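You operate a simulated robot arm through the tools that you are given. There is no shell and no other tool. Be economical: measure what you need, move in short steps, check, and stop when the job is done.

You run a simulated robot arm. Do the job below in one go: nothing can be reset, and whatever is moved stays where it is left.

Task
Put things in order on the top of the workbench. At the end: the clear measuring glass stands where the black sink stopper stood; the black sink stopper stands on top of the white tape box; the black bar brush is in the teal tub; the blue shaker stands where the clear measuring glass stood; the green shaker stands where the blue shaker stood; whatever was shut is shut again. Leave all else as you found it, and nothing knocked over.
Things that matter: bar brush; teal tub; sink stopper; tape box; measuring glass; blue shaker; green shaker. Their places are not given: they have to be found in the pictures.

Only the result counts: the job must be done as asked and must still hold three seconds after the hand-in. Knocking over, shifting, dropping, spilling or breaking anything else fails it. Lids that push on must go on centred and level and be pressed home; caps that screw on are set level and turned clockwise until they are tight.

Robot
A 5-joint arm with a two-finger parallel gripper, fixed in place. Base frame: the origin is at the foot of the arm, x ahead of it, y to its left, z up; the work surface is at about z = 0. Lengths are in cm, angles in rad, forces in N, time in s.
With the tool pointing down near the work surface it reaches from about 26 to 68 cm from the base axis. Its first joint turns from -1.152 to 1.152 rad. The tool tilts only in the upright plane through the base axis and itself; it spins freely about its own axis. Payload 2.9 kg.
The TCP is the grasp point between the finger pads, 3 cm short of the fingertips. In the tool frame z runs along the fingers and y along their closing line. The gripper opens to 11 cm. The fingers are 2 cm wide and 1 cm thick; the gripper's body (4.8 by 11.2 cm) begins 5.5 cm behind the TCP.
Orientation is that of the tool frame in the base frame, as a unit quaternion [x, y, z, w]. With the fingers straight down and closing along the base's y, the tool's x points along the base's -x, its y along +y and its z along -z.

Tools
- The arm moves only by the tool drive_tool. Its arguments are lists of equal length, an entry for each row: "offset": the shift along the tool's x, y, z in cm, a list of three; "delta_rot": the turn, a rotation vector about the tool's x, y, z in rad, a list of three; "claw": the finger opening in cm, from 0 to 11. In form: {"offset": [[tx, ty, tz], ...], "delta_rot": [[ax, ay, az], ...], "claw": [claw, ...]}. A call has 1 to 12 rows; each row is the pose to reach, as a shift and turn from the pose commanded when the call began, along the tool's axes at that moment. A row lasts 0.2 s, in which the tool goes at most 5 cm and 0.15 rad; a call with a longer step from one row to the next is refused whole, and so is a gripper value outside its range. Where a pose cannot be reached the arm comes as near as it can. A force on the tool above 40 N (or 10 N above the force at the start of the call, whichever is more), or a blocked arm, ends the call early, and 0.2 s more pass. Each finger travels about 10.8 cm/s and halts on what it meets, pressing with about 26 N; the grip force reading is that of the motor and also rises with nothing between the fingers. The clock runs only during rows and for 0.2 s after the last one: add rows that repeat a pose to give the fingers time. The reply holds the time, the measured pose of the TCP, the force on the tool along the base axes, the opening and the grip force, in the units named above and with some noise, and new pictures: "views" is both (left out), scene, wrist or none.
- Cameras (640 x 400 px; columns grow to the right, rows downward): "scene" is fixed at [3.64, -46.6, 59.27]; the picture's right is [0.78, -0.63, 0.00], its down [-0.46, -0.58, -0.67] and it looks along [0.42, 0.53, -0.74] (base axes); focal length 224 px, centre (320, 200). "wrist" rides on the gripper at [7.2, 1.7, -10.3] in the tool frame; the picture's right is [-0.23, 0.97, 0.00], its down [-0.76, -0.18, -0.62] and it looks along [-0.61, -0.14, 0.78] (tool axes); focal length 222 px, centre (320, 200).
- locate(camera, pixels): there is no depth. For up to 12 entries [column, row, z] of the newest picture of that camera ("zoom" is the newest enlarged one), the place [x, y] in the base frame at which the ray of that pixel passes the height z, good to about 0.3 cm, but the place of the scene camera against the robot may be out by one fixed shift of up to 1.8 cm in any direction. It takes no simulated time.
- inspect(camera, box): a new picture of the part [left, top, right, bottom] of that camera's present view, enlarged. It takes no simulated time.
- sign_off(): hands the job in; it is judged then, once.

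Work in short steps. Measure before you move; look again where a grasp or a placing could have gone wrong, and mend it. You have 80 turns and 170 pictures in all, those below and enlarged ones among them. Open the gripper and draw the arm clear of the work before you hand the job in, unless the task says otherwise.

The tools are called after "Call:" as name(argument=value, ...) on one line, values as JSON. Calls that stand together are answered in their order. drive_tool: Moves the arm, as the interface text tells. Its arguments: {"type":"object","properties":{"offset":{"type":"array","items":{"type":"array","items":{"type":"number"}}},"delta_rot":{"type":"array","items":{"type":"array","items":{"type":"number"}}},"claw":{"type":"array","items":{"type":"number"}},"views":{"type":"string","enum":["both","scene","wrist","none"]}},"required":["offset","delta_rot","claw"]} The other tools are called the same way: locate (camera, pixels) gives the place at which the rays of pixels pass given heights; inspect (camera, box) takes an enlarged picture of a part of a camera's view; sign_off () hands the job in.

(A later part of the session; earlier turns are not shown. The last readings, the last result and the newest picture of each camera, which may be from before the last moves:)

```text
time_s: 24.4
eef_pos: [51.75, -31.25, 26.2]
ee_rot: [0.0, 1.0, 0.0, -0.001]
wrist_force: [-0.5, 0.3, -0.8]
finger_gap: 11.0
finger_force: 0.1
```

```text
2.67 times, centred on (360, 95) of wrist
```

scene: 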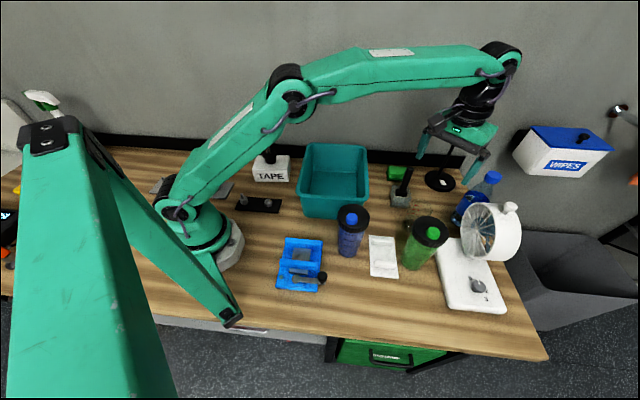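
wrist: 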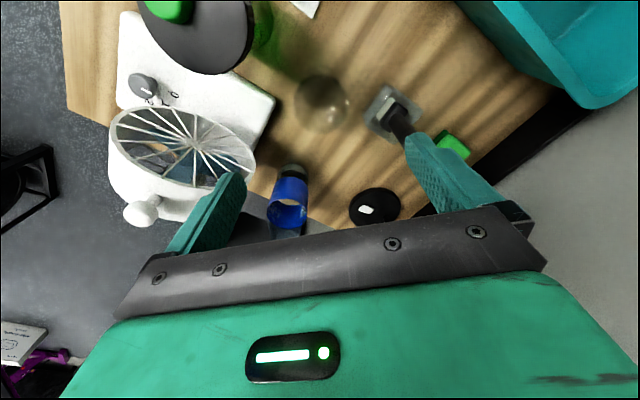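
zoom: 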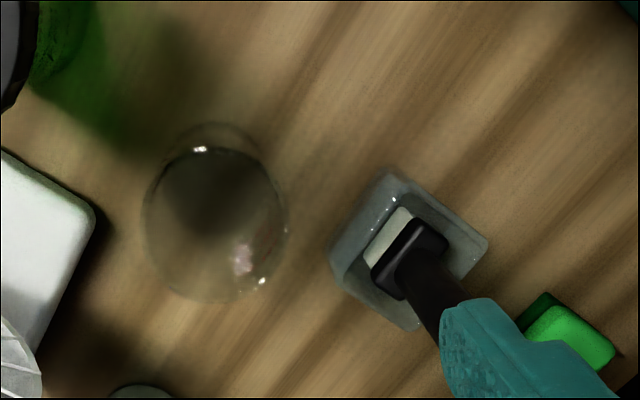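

Glass stands upright at the stopper's place. Next the blue shaker: I move above (29.2,-25.2) and look.

Call:
drive_tool(offset=[[4.4, 1.2, -2], [8.8, 2.4, -2], [13.2, 3.6, -2], [17.6, 4.8, -2], [22.5, 6, -2], [22.5, 6, -2]], delta_rot=[[0, 0, 0], [0, 0, 0], [0, 0, 0], [0, 0, 0], [0, 0, 0], [0, 0, 0]], claw=[11, 11, 11, 11, 11, 11], views="both")

Call:
inspect(camera="wrist", box=[240, 40, 440, 165])

Call:
inspect(camera="scene", box=[310, 195, 390, 265])

```text
refused: row 5 steps farther than a row can; nothing moved
```

```text
3.20 times, centred on (340, 102) of wrist
```

zoom: 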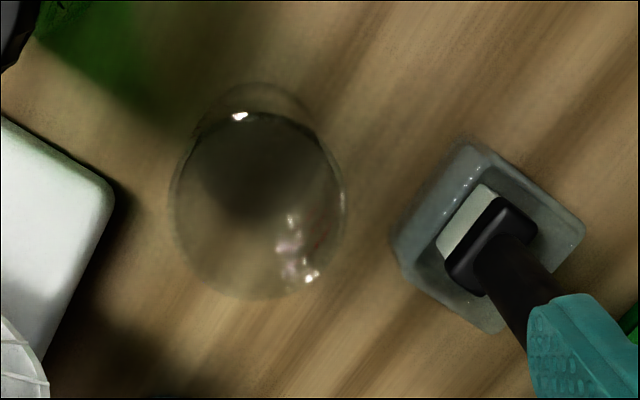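

```text
5.71 times, centred on (350, 230) of scene
```

zoom: 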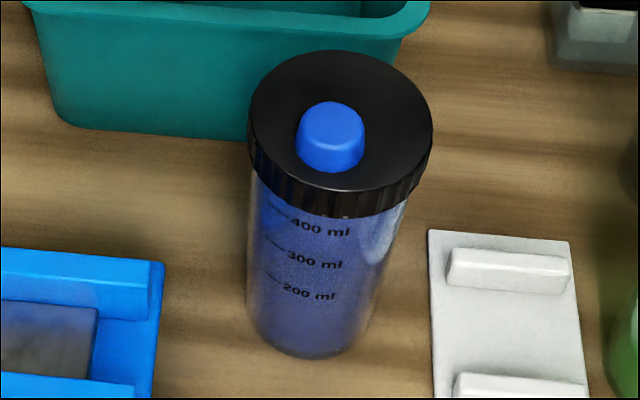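

Row step too long again; resend with six shorter steps. I must do it without pre-issued zooms.

Call:
drive_tool(offset=[[4, 1, -2], [8, 2.2, -2], [12, 3.4, -2], [16, 4.6, -2], [20, 5.6, -2], [22.5, 6, -2], [22.5, 6, -2]], delta_rot=[[0, 0, 0], [0, 0, 0], [0, 0, 0], [0, 0, 0], [0, 0, 0], [0, 0, 0], [0, 0, 0]], claw=[11, 11, 11, 11, 11, 11, 11], views="both")

Call:
inspect(camera="wrist", box=[240, 40, 440, 165])

```text
time_s: 26.0
eef_pos: [29.26, -25.41, 28.13]
ee_rot: [0.001, 1.0, 0.0, 0.0]
wrist_force: [-0.1, 0.5, 0.6]
finger_gap: 10.99
finger_force: 0.0
```

scene: 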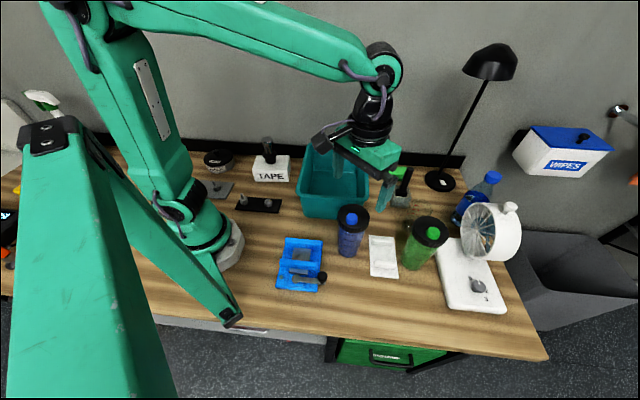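
wrist: 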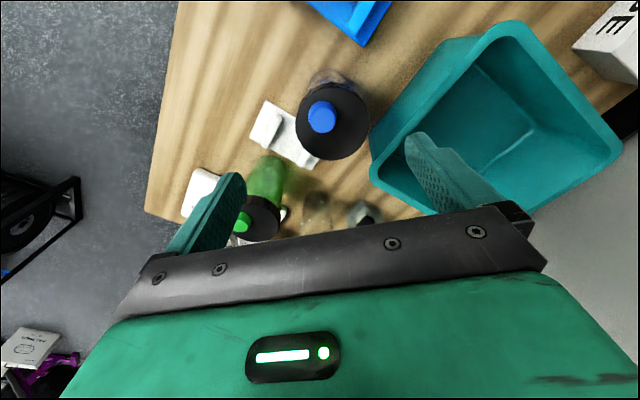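

```text
3.20 times, centred on (340, 102) of wrist
```

zoom: 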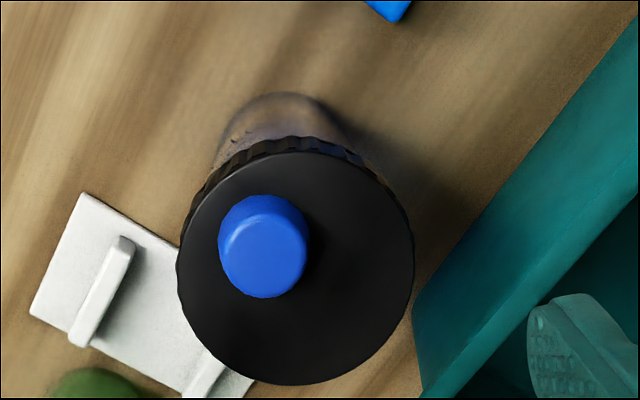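

Cap ≈7.6 cm wide, centre (332,124); the tub is close on its +y side, so I'll spin the gripper parallel to the tub edge. I locate cap and tub edge.

Call:
locate(camera="wrist", pixels=[[332, 123.8, 14], [332, 123.8, 15], [332, 123.8, 16], [371, 165, 12], [437, 45, 12], [384, 190, 12], [278, 105, 0], [259, 205, 15], [243, 222, 16]])

Call:
locate(camera="scene", pixels=[[352, 216, 15], [351, 214, 16], [303, 191, 12], [365, 191, 12], [307, 215, 0], [347, 253, 0]])

Call:
inspect(camera="scene", box=[290, 130, 410, 270])

```text
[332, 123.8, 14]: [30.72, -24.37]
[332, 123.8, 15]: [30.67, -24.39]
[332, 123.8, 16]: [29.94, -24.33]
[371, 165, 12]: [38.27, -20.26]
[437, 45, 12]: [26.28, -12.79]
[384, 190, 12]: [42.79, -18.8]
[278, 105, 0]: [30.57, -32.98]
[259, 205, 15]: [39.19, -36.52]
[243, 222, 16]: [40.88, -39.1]
```

```text
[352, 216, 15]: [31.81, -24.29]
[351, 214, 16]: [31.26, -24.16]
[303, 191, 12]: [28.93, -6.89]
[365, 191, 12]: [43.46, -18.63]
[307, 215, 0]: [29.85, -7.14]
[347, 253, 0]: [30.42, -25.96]
```

```text
2.86 times, centred on (350, 200) of scene
```

zoom: 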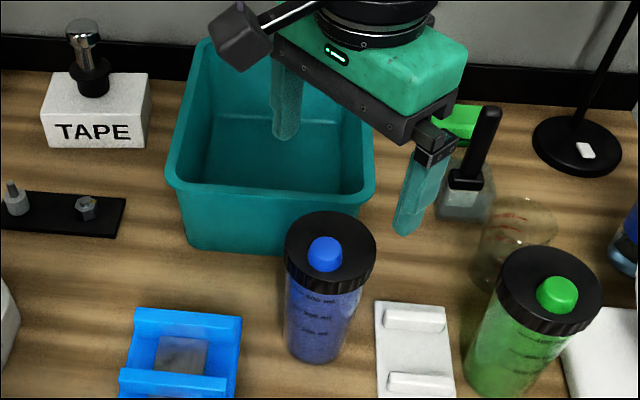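

Cap centre ≈ (30.4,-24.4); tub clearance is ample for closing along y. I align and descend to z 20.5 to check.

Call:
drive_tool(offset=[[-1.15, 0.95, 2], [-1.15, 0.95, 5], [-1.15, 0.95, 7.6], [-1.15, 0.95, 7.6]], delta_rot=[[0, 0, 0], [0, 0, 0], [0, 0, 0], [0, 0, 0]], claw=[11, 10.5, 10.5, 10.5], views="both")

Call:
inspect(camera="wrist", box=[200, 60, 440, 210])

Call:
inspect(camera="scene", box=[290, 150, 418, 230])

```text
time_s: 27.0
eef_pos: [30.33, -24.36, 20.61]
ee_rot: [0.0, 1.0, 0.001, 0.0]
wrist_force: [0.1, 0.4, 0.6]
finger_gap: 10.54
finger_force: 0.0
```

scene: 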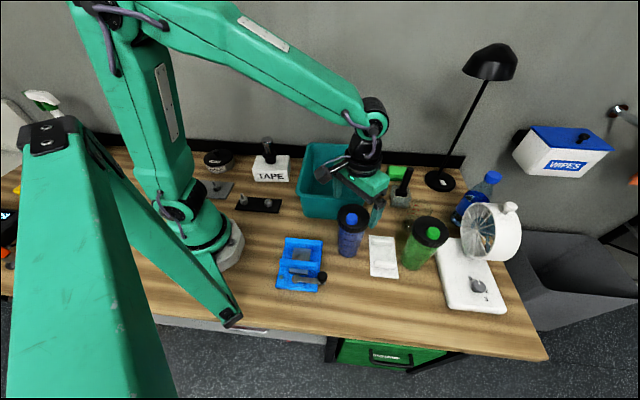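
wrist: 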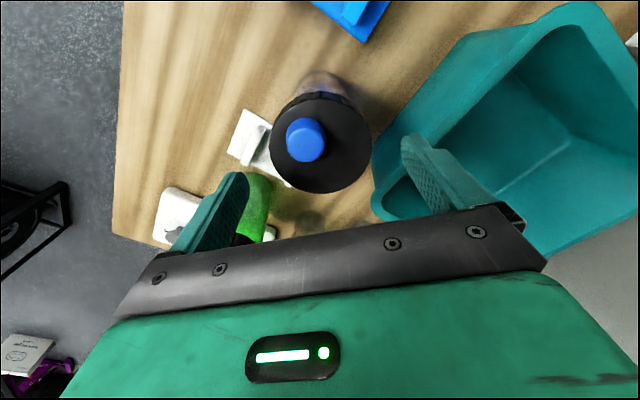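

```text
2.67 times, centred on (320, 135) of wrist
```

zoom: 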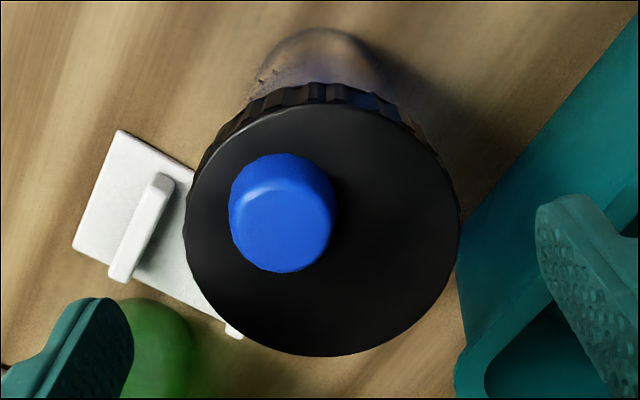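

```text
5.00 times, centred on (354, 190) of scene
```

zoom: 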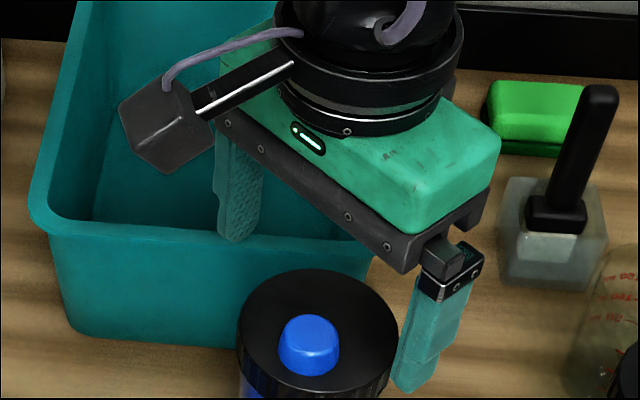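

Cap is centred. I verify where the tub's near wall is relative to the right finger before descending.

Call:
locate(camera="wrist", pixels=[[376, 160, 0], [376, 160, 12], [420, 97, 0], [420, 97, 12], [321, 145, 15], [321, 145, 16], [375, 205, 12], [400, 172, 12]])

Call:
locate(camera="scene", pixels=[[361, 199, 12], [361, 199, 10], [360, 215, 0], [298, 191, 12], [310, 215, 0]])

```text
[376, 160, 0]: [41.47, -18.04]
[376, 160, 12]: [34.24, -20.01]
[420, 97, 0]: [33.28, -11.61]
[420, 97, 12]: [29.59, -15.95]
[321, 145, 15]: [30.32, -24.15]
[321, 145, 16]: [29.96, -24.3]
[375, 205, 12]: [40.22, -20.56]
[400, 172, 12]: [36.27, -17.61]
```

```text
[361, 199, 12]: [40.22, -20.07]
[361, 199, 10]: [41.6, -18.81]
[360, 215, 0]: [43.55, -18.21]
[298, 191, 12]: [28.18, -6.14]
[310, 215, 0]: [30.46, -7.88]
```

Tub wall is ~8+ cm away at this x, so safe. I descend to z≈13.6 and close on the cap.

Call:
drive_tool(offset=[[0, 0.1, 3], [0, 0.1, 5.5], [0, 0.1, 7], [0, 0.1, 7], [0, 0.1, 7], [0, 0.1, 7]], delta_rot=[[0, 0, 0], [0, 0, 0], [0, 0, 0], [0, 0, 0], [0, 0, 0], [0, 0, 0]], claw=[10.5, 10.5, 10.5, 8, 6, 6], views="both")

Call:
inspect(camera="scene", box=[310, 180, 406, 260])

```text
time_s: 28.4
eef_pos: [30.51, -24.26, 13.57]
ee_rot: [0.0, 1.0, 0.0, 0.0]
wrist_force: [0.5, -0.6, -0.3]
finger_gap: 7.58
finger_force: 25.8
```

scene: 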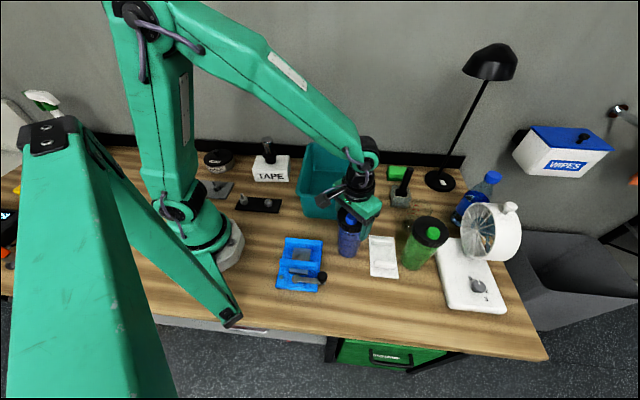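
wrist: 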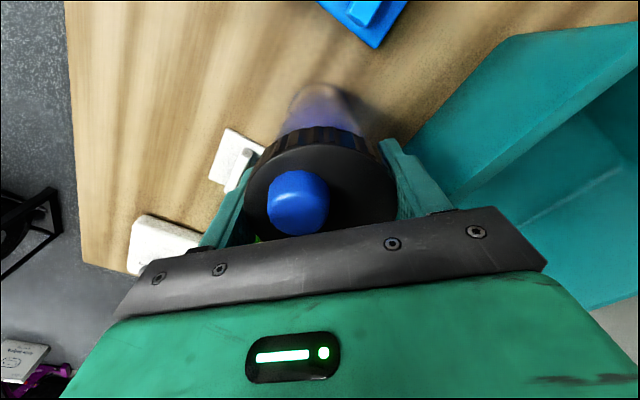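

```text
5.00 times, centred on (358, 220) of scene
```

zoom: 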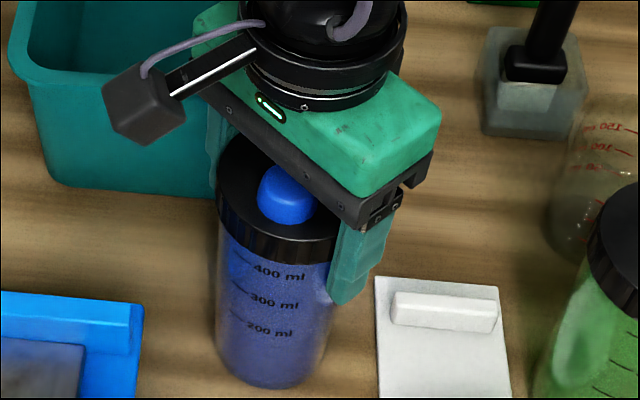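

Cap gripped (7.58 cm); shaker centre is (30.45,-24.3). I lift 2 cm as a trial to see the body comes along.

Call:
drive_tool(offset=[[0, 0, -1], [0, 0, -2.5]], delta_rot=[[0, 0, 0], [0, 0, 0]], claw=[6, 6], views="scene")

Call:
inspect(camera="scene", box=[310, 180, 406, 260])

```text
time_s: 29.0
eef_pos: [30.41, -24.39, 16.15]
ee_rot: [0.0, 1.0, 0.0, 0.0]
wrist_force: [-0.4, 0.2, -0.7]
finger_gap: 7.59
finger_force: 26.1
```

scene: 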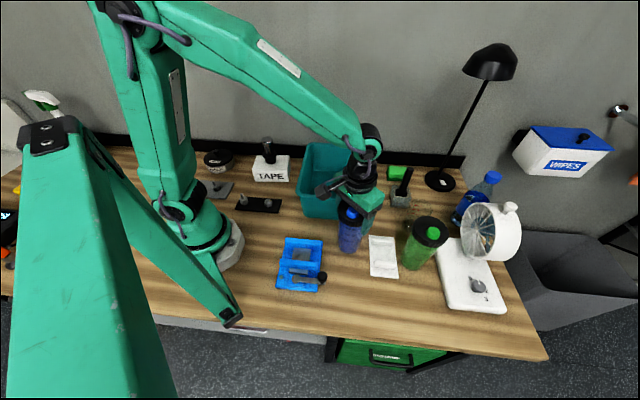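

```text
5.00 times, centred on (358, 220) of scene
```

zoom: 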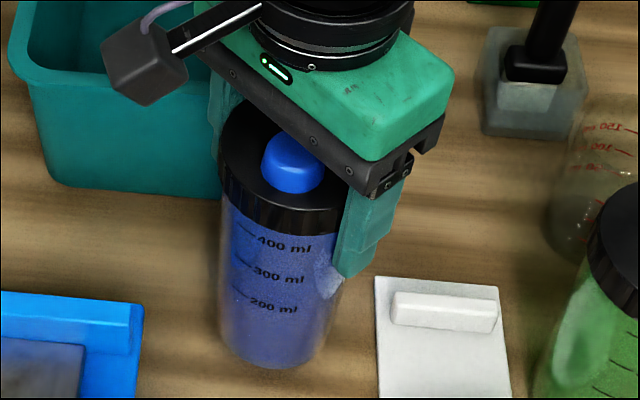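

Whole shaker lifts. I carry it at ~6 cm clearance to (26.25,-39.9) and lower to ~0.7 above the table.

Call:
drive_tool(offset=[[0, 0, -3.5], [1, -4, -3.5], [2, -8, -3.5], [3, -12, -3.5], [4.15, -15.55, -3.5], [4.15, -15.55, -3.5], [4.15, -15.55, -1], [4.15, -15.55, 1.5], [4.15, -15.55, 1.8]], delta_rot=[[0, 0, 0], [0, 0, 0], [0, 0, 0], [0, 0, 0], [0, 0, 0], [0, 0, 0], [0, 0, 0], [0, 0, 0], [0, 0, 0]], claw=[6, 6, 6, 6, 6, 6, 6, 6, 6], views="both")

Call:
inspect(camera="scene", box=[340, 240, 436, 320])

```text
time_s: 31.0
eef_pos: [26.52, -39.93, 14.32]
ee_rot: [0.0, 1.0, 0.0, 0.0]
wrist_force: [0.5, -0.2, -0.7]
finger_gap: 7.57
finger_force: 25.7
```

scene: 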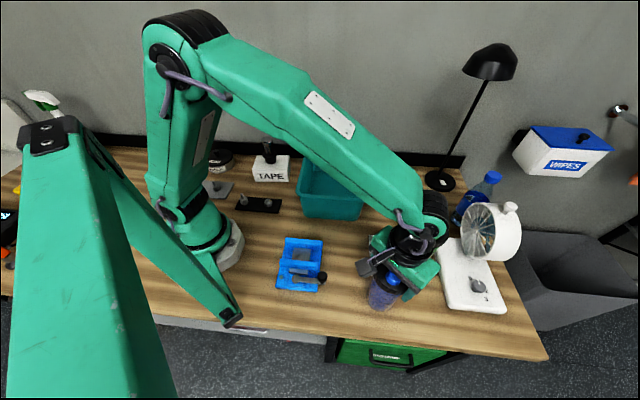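
wrist: 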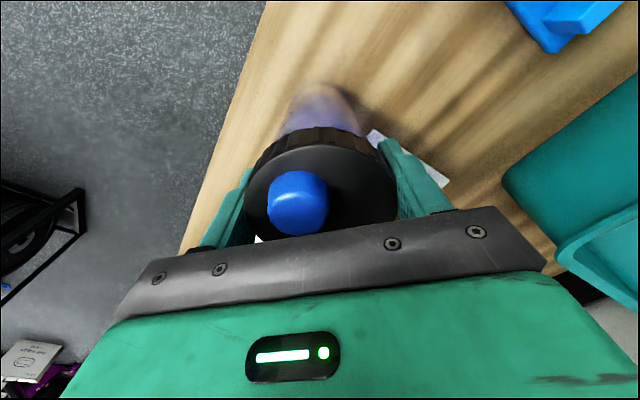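

```text
5.00 times, centred on (388, 280) of scene
```

zoom: 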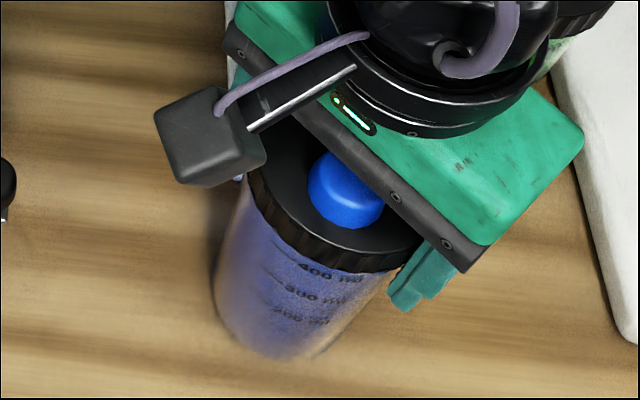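

In place, ~0.7 above the table. Lowering to contact.

Call:
drive_tool(offset=[[0.2, 0, 0.3], [0.2, 0, 0.6], [0.2, 0, 0.8]], delta_rot=[[0, 0, 0], [0, 0, 0], [0, 0, 0]], claw=[6, 6, 6], views="none")

```text
time_s: 31.8
eef_pos: [26.14, -39.9, 13.54]
ee_rot: [0.0, 1.0, -0.001, -0.001]
wrist_force: [-0.3, 0.2, 1.1]
finger_gap: 7.58
finger_force: 26.0
```

Call:
drive_tool(offset=[[0, 0, 0.15]], delta_rot=[[0, 0, 0]], claw=[6], views="none")

```text
time_s: 32.2
eef_pos: [26.21, -39.84, 13.56]
ee_rot: [0.0, 1.0, -0.002, 0.0]
wrist_force: [-2.5, -0.3, 9.0]
finger_gap: 7.57
finger_force: 25.9
```

Contact (9 N). Release and rise.

Call:
drive_tool(offset=[[0, 0, -0.1], [0, 0, -0.1], [0, 0, -0.1], [0, 0, -4], [0, 0, -8], [0, 0, -12], [0, 0, -15]], delta_rot=[[0, 0, 0], [0, 0, 0], [0, 0, 0], [0, 0, 0], [0, 0, 0], [0, 0, 0], [0, 0, 0]], claw=[7.5, 9.5, 10.5, 10.5, 10.5, 11, 11], views="both")

Call:
inspect(camera="wrist", box=[240, 60, 480, 210])

```text
time_s: 33.8
eef_pos: [25.92, -39.82, 28.51]
ee_rot: [0.0, 1.0, 0.0, 0.0]
wrist_force: [-0.1, -0.4, 0.4]
finger_gap: 10.99
finger_force: 0.1
```

scene: 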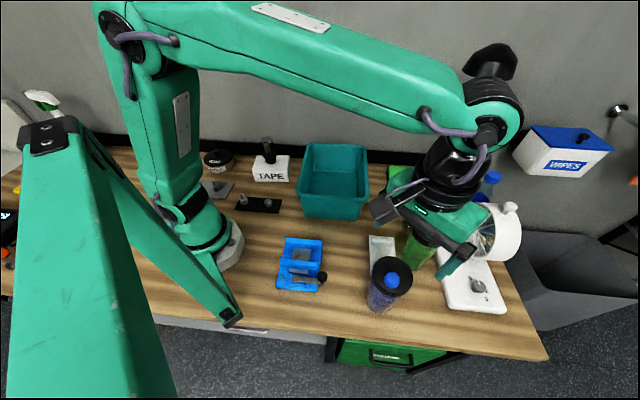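
wrist: 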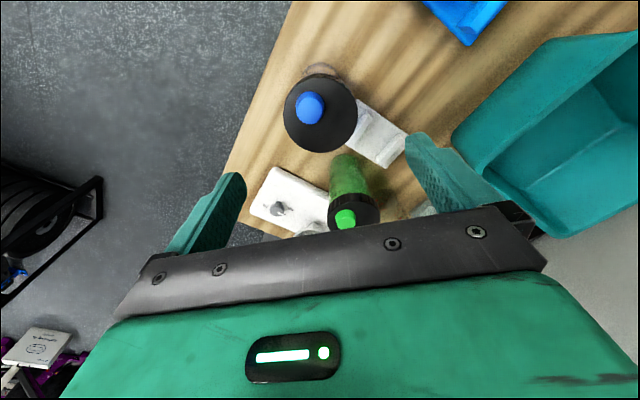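

```text
2.67 times, centred on (360, 135) of wrist
```

zoom: 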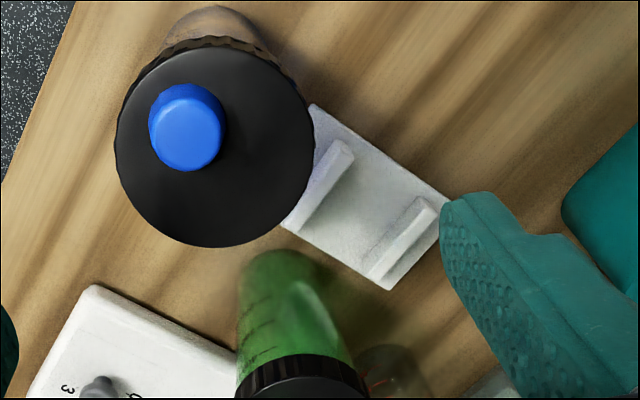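

Blue shaker stands. Next green shaker: move above about (40,-37.3) and measure.

Call:
drive_tool(offset=[[-4.5, 0.8, 0], [-9, 1.6, 0], [-13.5, 2.4, 0], [-14, 2.5, 0]], delta_rot=[[0, 0, 0], [0, 0, 0], [0, 0, 0], [0, 0, 0]], claw=[11, 11, 11, 11], views="wrist")

Call:
inspect(camera="wrist", box=[240, 60, 480, 210])

```text
time_s: 34.8
eef_pos: [40.31, -37.26, 28.6]
ee_rot: [0.0, 1.0, 0.0, -0.001]
wrist_force: [0.1, 0.4, 0.0]
finger_gap: 11.0
finger_force: 0.1
```

wrist: 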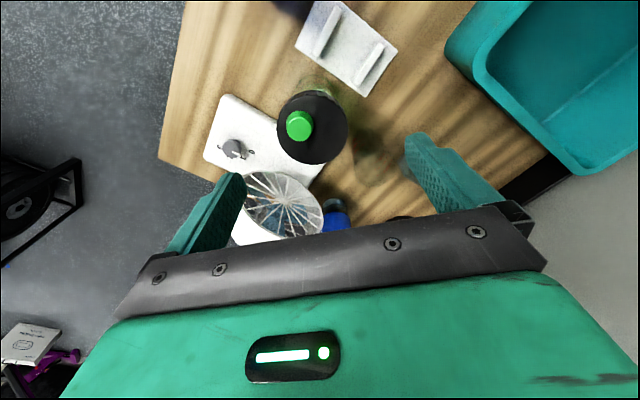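

```text
2.67 times, centred on (360, 135) of wrist
```

zoom: 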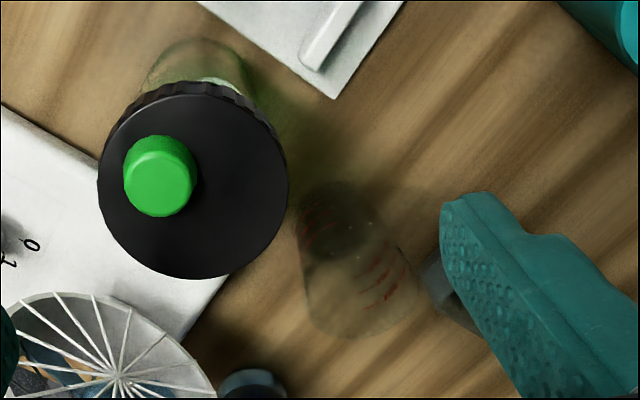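

Cap centre (312,129). I locate it and the fan to check finger clearance.

Call:
locate(camera="wrist", pixels=[[312.3, 129.4, 14], [312.3, 129.4, 15], [312.3, 129.4, 16], [265, 172, 18], [265, 172, 12], [250, 185, 18], [243, 180, 12], [233, 149, 3]])

Call:
inspect(camera="scene", box=[390, 170, 550, 270])

```text
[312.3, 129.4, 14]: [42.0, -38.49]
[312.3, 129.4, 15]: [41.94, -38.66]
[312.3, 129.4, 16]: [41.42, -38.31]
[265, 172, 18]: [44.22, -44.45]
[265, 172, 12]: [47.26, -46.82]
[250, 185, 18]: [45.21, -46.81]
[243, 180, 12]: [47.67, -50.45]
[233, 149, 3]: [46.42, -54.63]
```

```text
4.00 times, centred on (470, 220) of scene
```

zoom: 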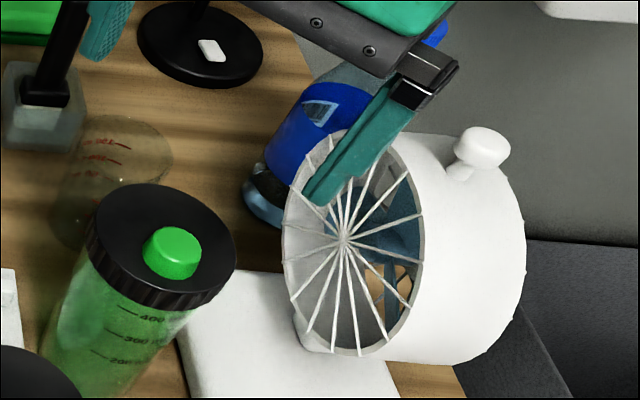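

Cap centre ≈ (41.9,-38.5); the fan is near the -y finger, so I spin 0.75 rad so the closing line runs diagonal, then come down to z≈20.6.

Call:
drive_tool(offset=[[-0.5, -0.3, 0], [-1, -0.6, 0], [-1.6, -1.2, 0], [-1.6, -1.2, 0], [-1.6, -1.2, 0], [-1.6, -1.2, 4], [-1.6, -1.2, 8], [-1.6, -1.2, 8]], delta_rot=[[0, 0, 0.15], [0, 0, 0.3], [0, 0, 0.45], [0, 0, 0.6], [0, 0, 0.75], [0, 0, 0.75], [0, 0, 0.75], [0, 0, 0.75]], claw=[11, 11, 11, 11, 11, 11, 11, 11], views="both")

Call:
inspect(camera="wrist", box=[200, 60, 440, 210])

Call:
inspect(camera="scene", box=[380, 170, 540, 270])

```text
time_s: 36.6
eef_pos: [41.6, -38.54, 20.58]
ee_rot: [0.366, 0.93, 0.0, 0.001]
wrist_force: [-0.5, 0.2, 0.1]
finger_gap: 11.02
finger_force: 0.2
```

scene: 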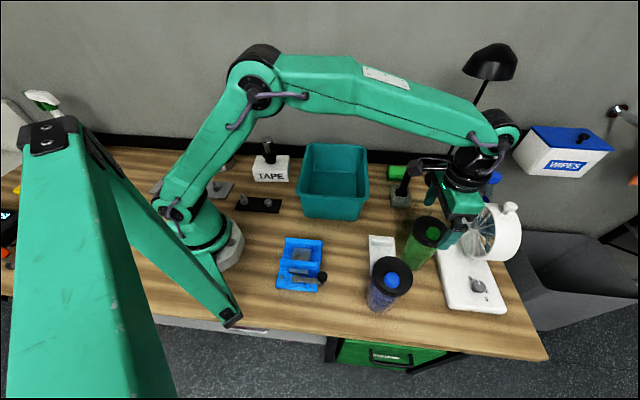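
wrist: 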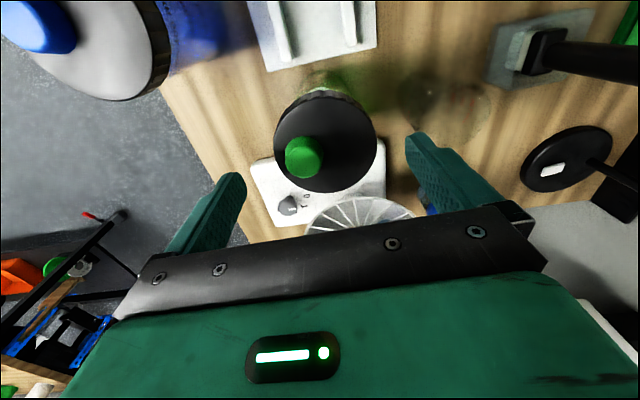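

```text
2.67 times, centred on (320, 135) of wrist
```

zoom: 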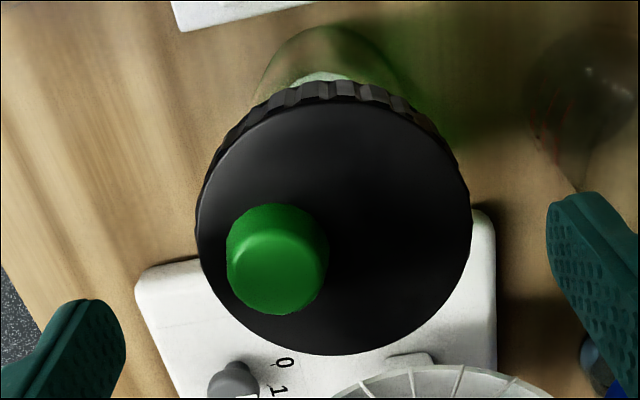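

```text
4.00 times, centred on (460, 220) of scene
```

zoom: 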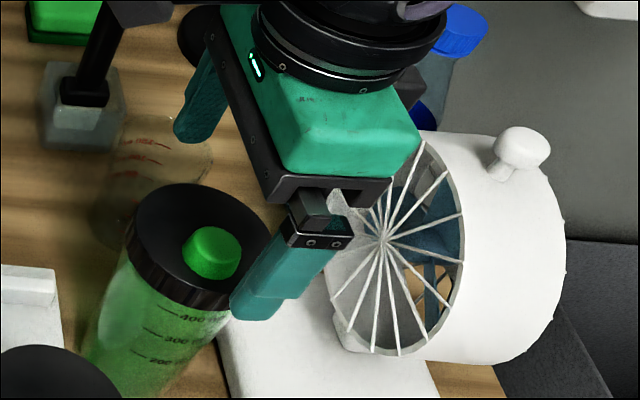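

Cap is 5 px right (shift ≈0.35 along tool y). Before descending I triangulate the fan's guard rim against the hand.

Call:
locate(camera="wrist", pixels=[[360, 198, 12], [360, 198, 14], [360, 198, 16], [360, 198, 18], [308, 222, 16], [412, 212, 16], [412, 212, 14], [412, 212, 12]])

Call:
locate(camera="scene", pixels=[[475.5, 230.5, 8], [475.5, 230.5, 10], [475.5, 230.5, 12], [486, 205, 14], [486, 205, 16], [486, 205, 18], [464, 245, 10], [476, 258, 4]])

```text
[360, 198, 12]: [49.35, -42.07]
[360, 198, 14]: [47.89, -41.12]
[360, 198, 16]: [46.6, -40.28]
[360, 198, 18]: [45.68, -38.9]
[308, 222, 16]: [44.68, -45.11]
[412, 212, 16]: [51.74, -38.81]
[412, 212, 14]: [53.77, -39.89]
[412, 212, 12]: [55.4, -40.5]
```

```text
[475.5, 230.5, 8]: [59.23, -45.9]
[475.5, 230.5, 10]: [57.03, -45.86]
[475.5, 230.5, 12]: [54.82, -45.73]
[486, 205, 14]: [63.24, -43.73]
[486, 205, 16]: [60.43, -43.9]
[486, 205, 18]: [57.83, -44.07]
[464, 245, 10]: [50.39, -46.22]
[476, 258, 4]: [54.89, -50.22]
```

Fan rim is ≈6 cm ahead of the finger plane—clear. Descend to z≈13.6 and close on the cap.

Call:
drive_tool(offset=[[0, 0.35, 2], [0, 0.35, 5], [0, 0.35, 7], [0, 0.35, 7], [0, 0.35, 7], [0, 0.35, 7]], delta_rot=[[0, 0, 0], [0, 0, 0], [0, 0, 0], [0, 0, 0], [0, 0, 0], [0, 0, 0]], claw=[10.5, 10.5, 10.5, 8, 6, 6], views="wrist")

```text
time_s: 38.0
eef_pos: [41.99, -38.41, 13.64]
ee_rot: [0.366, 0.931, 0.001, 0.0]
wrist_force: [0.2, 0.2, -0.8]
finger_gap: 7.58
finger_force: 26.0
```

wrist: 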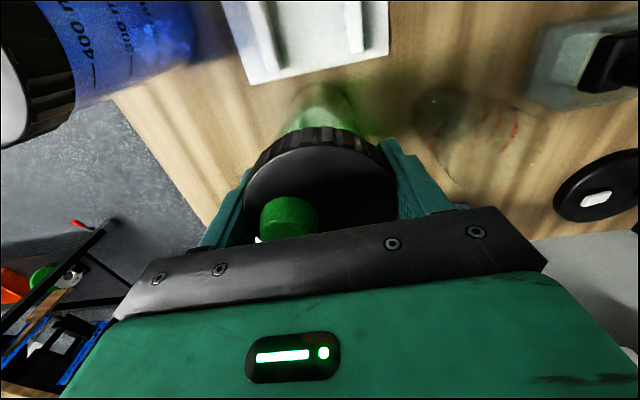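

Gripped (7.58). I lift 8 cm, carry to the blue shaker's old place (30.45,-24.3) while spinning back.

Call:
drive_tool(offset=[[0, 0, -3], [0, 0, -8], [3.6, 0.5, -8], [7.2, 1, -8], [10.8, 1.5, -8], [14.4, 2, -8], [18.04, 2.48, -8], [18.04, 2.48, -8], [18.04, 2.48, -4], [18.04, 2.48, -1]], delta_rot=[[0, 0, 0], [0, 0, 0], [0, 0, -0.1], [0, 0, -0.25], [0, 0, -0.4], [0, 0, -0.55], [0, 0, -0.65], [0, 0, -0.75], [0, 0, -0.75], [0, 0, -0.75]], claw=[6, 6, 6, 6, 6, 6, 6, 6, 6, 6], views="both")

```text
time_s: 40.2
eef_pos: [30.21, -24.08, 14.36]
ee_rot: [-0.001, 1.0, 0.0, 0.0]
wrist_force: [0.2, -0.6, -0.5]
finger_gap: 7.6
finger_force: 25.9
```

scene: 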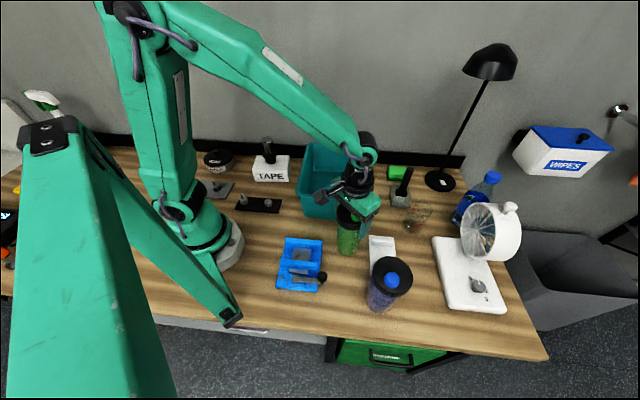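
wrist: 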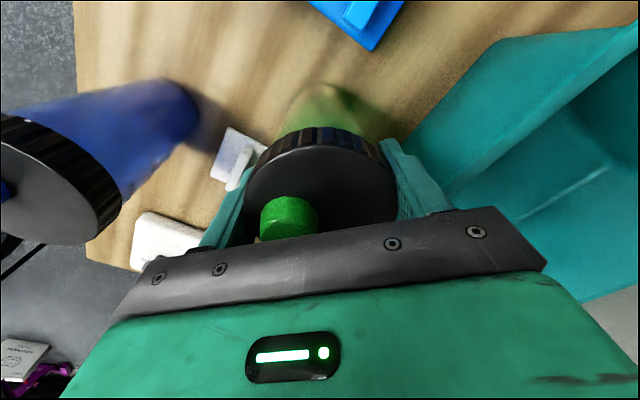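

Right spot, about 0.8 above the table. Small correction and lower to contact.

Call:
drive_tool(offset=[[-0.15, -0.15, 0.3], [-0.15, -0.15, 0.6], [-0.15, -0.15, 0.9]], delta_rot=[[0, 0, 0], [0, 0, 0], [0, 0, 0]], claw=[6, 6, 6], views="none")

```text
time_s: 41.0
eef_pos: [30.56, -24.29, 13.55]
ee_rot: [0.001, 1.0, 0.0, 0.0]
wrist_force: [-0.2, -0.1, -1.5]
finger_gap: 7.6
finger_force: 25.6
```

Call:
drive_tool(offset=[[0, 0, 0.15], [0, 0, 0.25]], delta_rot=[[0, 0, 0], [0, 0, 0]], claw=[6, 6], views="none")

```text
time_s: 41.6
eef_pos: [30.54, -24.38, 13.45]
ee_rot: [0.0, 1.0, -0.002, 0.002]
wrist_force: [-5.4, 1.8, 20.2]
finger_gap: 7.59
finger_force: 25.7
```

Contact (20 N). Ease up, release and rise.

Call:
drive_tool(offset=[[0, 0, -0.15], [0, 0, -0.15], [0, 0, -0.15], [0, 0, -4], [0, 0, -8], [0, 0, -12], [0, 0, -15]], delta_rot=[[0, 0, 0], [0, 0, 0], [0, 0, 0], [0, 0, 0], [0, 0, 0], [0, 0, 0], [0, 0, 0]], claw=[7.5, 9.5, 10.5, 10.5, 10.5, 11, 11], views="both")

```text
time_s: 43.2
eef_pos: [30.65, -24.34, 28.26]
ee_rot: [0.0, 1.0, 0.001, 0.001]
wrist_force: [-0.3, -0.1, -0.6]
finger_gap: 11.02
finger_force: 0.1
```

scene: 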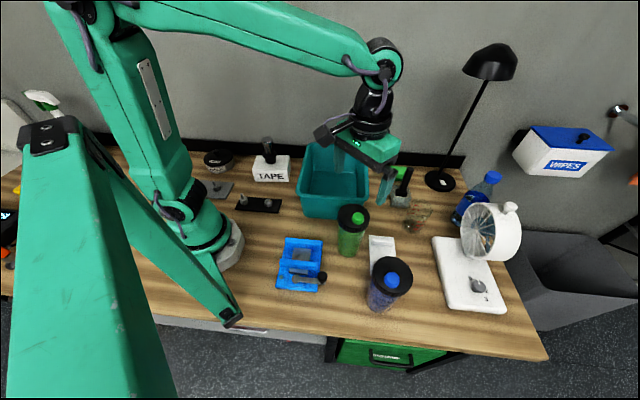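
wrist: 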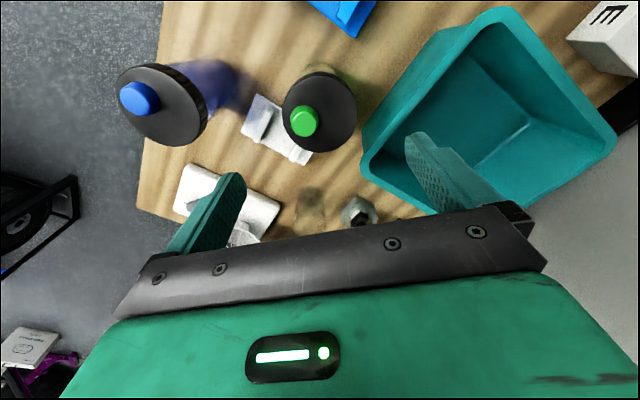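

Green shaker stands at blue's old place. Now to the brush: move above about (56,-22) at z 28.

Call:
drive_tool(offset=[[-4.5, 0.4, 0], [-9, 0.8, 0], [-13.5, 1.2, 0], [-18, 1.6, 0], [-22, 2, 0], [-25, 2.2, 0], [-25, 2.2, 0]], delta_rot=[[0, 0, 0], [0, 0, 0], [0, 0, 0], [0, 0, 0], [0, 0, 0], [0, 0, 0], [0, 0, 0]], claw=[11, 11, 9, 8, 7, 6, 6], views="both")

Call:
inspect(camera="wrist", box=[240, 40, 400, 140])

```text
time_s: 44.8
eef_pos: [55.48, -22.23, 28.21]
ee_rot: [0.0, 1.0, 0.0, -0.001]
wrist_force: [-0.6, 0.3, -0.2]
finger_gap: 6.01
finger_force: 0.1
```

scene: 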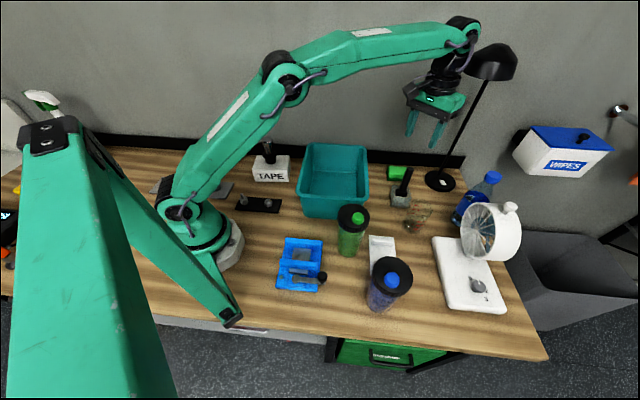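
wrist: 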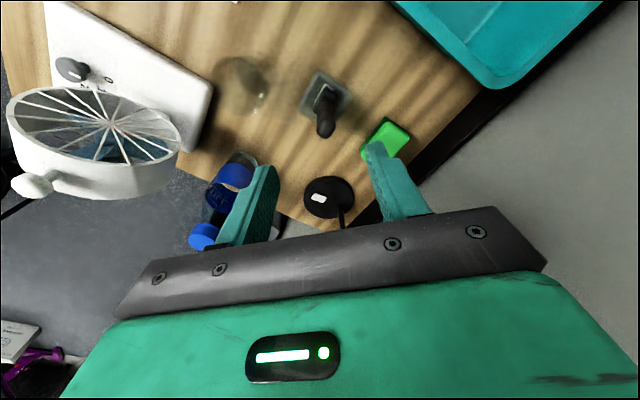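

```text
4.00 times, centred on (320, 90) of wrist
```

zoom: 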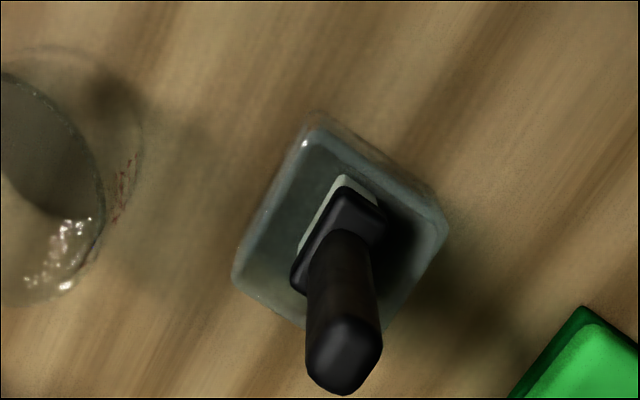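

Brush handle top (326,129), collar (325,100), upright. I locate the collar and block corners to align the grip.

Call:
locate(camera="wrist", pixels=[[325.8, 128.8, 15], [325.8, 128.8, 14], [325, 100, 5], [325, 87.5, 5], [336, 92.5, 5], [313, 109, 5], [319, 69, 4], [299, 108, 4], [351, 96, 4], [324, 122, 4]])

Call:
locate(camera="scene", pixels=[[408, 170, 14], [408, 170, 15], [408, 170, 16], [401, 192, 5], [308, 146, 12], [366, 149, 12], [364, 190, 12], [299, 188, 12], [311, 194, 0], [358, 192, 0], [361, 166, 0], [314, 166, 0]])

Call:
inspect(camera="scene", box=[290, 135, 418, 225])

```text
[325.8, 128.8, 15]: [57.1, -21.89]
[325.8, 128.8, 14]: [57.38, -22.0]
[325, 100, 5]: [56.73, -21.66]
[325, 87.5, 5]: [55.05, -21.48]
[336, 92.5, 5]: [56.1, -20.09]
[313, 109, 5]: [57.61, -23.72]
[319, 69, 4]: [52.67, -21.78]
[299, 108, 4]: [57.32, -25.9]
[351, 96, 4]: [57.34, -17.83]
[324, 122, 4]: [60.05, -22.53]
```

```text
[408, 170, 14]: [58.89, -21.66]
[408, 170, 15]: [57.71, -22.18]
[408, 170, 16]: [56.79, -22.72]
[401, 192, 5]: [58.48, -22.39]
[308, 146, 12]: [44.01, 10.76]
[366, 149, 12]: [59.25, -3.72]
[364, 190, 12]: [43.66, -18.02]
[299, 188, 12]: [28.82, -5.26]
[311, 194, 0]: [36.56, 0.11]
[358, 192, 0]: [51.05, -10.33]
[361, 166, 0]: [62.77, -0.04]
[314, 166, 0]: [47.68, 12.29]
```

```text
4.44 times, centred on (354, 180) of scene
```

zoom: 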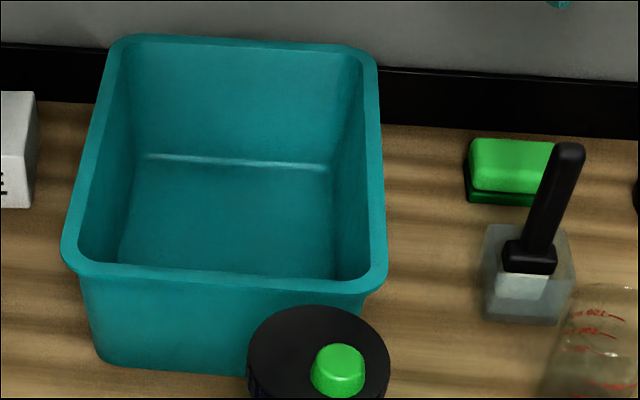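

Brush axis ≈ (57.0,-21.8); its narrow side needs closing at ~50°, so I spin 0.7 rad and come down to z≈18.5.

Call:
drive_tool(offset=[[-0.5, 0.2, 0], [-1, 0.3, 0], [-1.5, 0.38, 2], [-1.5, 0.38, 5], [-1.5, 0.38, 8], [-1.5, 0.38, 9.5]], delta_rot=[[0, 0, 0.14], [0, 0, 0.28], [0, 0, 0.42], [0, 0, 0.56], [0, 0, 0.7], [0, 0, 0.7]], claw=[6, 6, 6, 6, 6, 6], views="both")

Call:
inspect(camera="wrist", box=[220, 60, 420, 210])

```text
time_s: 46.2
eef_pos: [57.05, -21.64, 18.78]
ee_rot: [0.344, 0.939, -0.001, 0.0]
wrist_force: [-0.3, 0.7, 0.7]
finger_gap: 6.03
finger_force: 0.0
```

scene: 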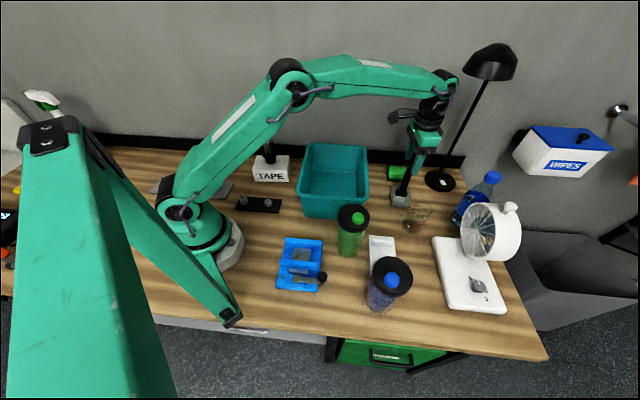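
wrist: 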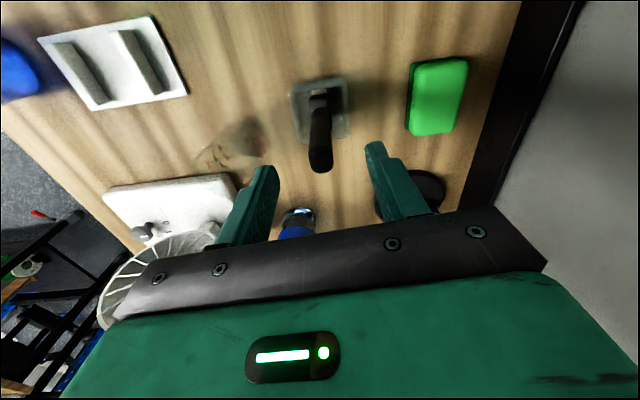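

```text
2.67 times, centred on (320, 135) of wrist
```

zoom: 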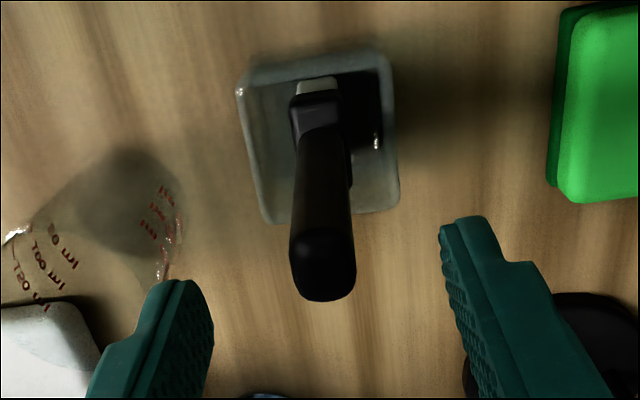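

Aligned: handle top (321,161) on axis. Descend to z≈11 and close on the handle.

Call:
drive_tool(offset=[[0, 0, 3], [0, 0, 6], [0, 0, 7.7], [0, 0, 7.7], [0, 0, 7.7], [0, 0, 7.7]], delta_rot=[[0, 0, 0], [0, 0, 0], [0, 0, 0], [0, 0, 0], [0, 0, 0], [0, 0, 0]], claw=[6, 6, 6, 4, 1, 0.5], views="both")

Call:
inspect(camera="wrist", box=[220, 60, 420, 210])

```text
time_s: 47.6
eef_pos: [56.99, -21.8, 11.1]
ee_rot: [0.342, 0.94, 0.0, 0.001]
wrist_force: [0.3, 0.8, 0.3]
finger_gap: 1.74
finger_force: 25.6
```

scene: 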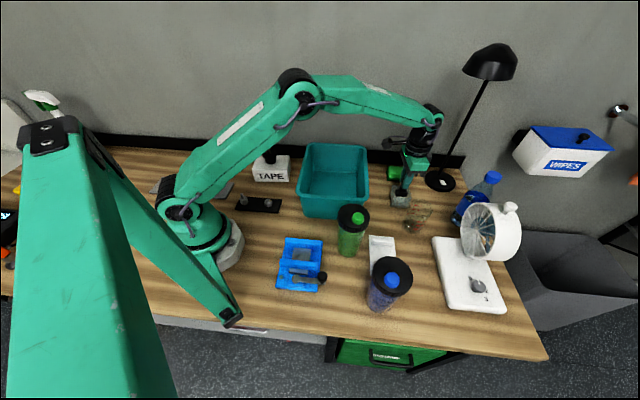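
wrist: 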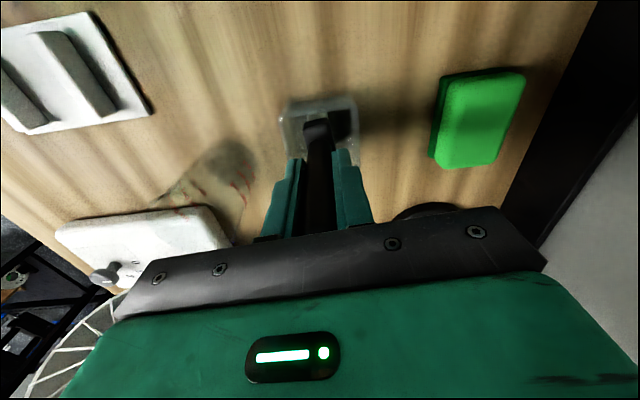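

```text
2.67 times, centred on (320, 135) of wrist
```

zoom: 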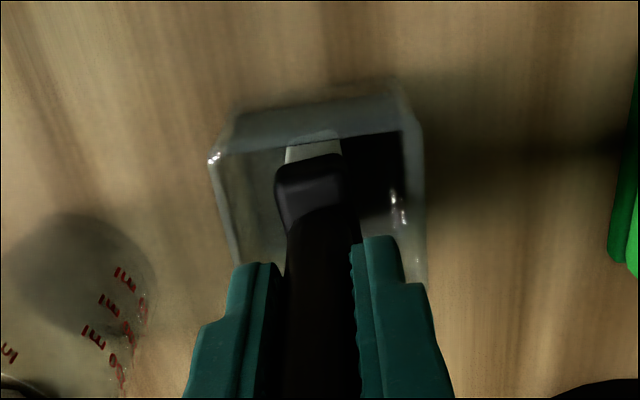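

Gripped at 1.74 cm. Lift straight 7 cm slowly and check the cup stays.

Call:
drive_tool(offset=[[0, 0, -1], [0, 0, -2.5], [0, 0, -4.5], [0, 0, -7], [0, 0, -7]], delta_rot=[[0, 0, 0], [0, 0, 0], [0, 0, 0], [0, 0, 0], [0, 0, 0]], claw=[0.5, 0.5, 0.5, 0.5, 0.5], views="both")

Call:
inspect(camera="scene", box=[360, 130, 480, 230])

```text
time_s: 48.8
eef_pos: [57.03, -21.71, 18.41]
ee_rot: [0.343, 0.939, 0.0, 0.0]
wrist_force: [0.5, 0.4, -1.0]
finger_gap: 1.76
finger_force: 26.0
```

scene: 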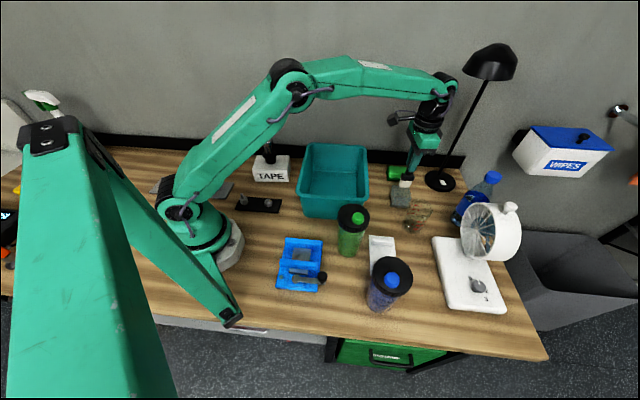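
wrist: 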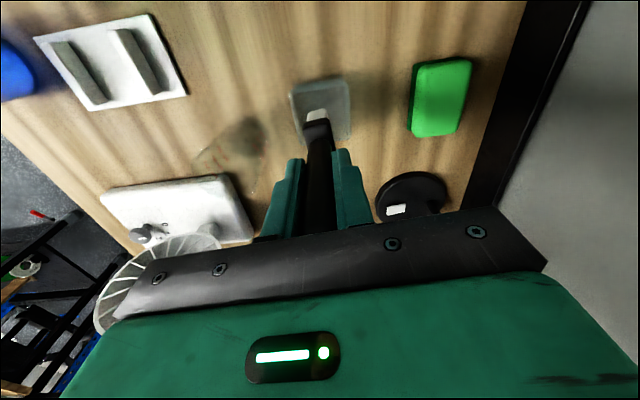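

```text
4.00 times, centred on (420, 180) of scene
```

zoom: 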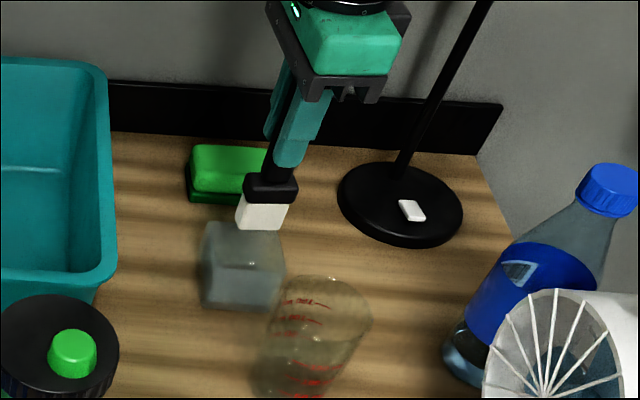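

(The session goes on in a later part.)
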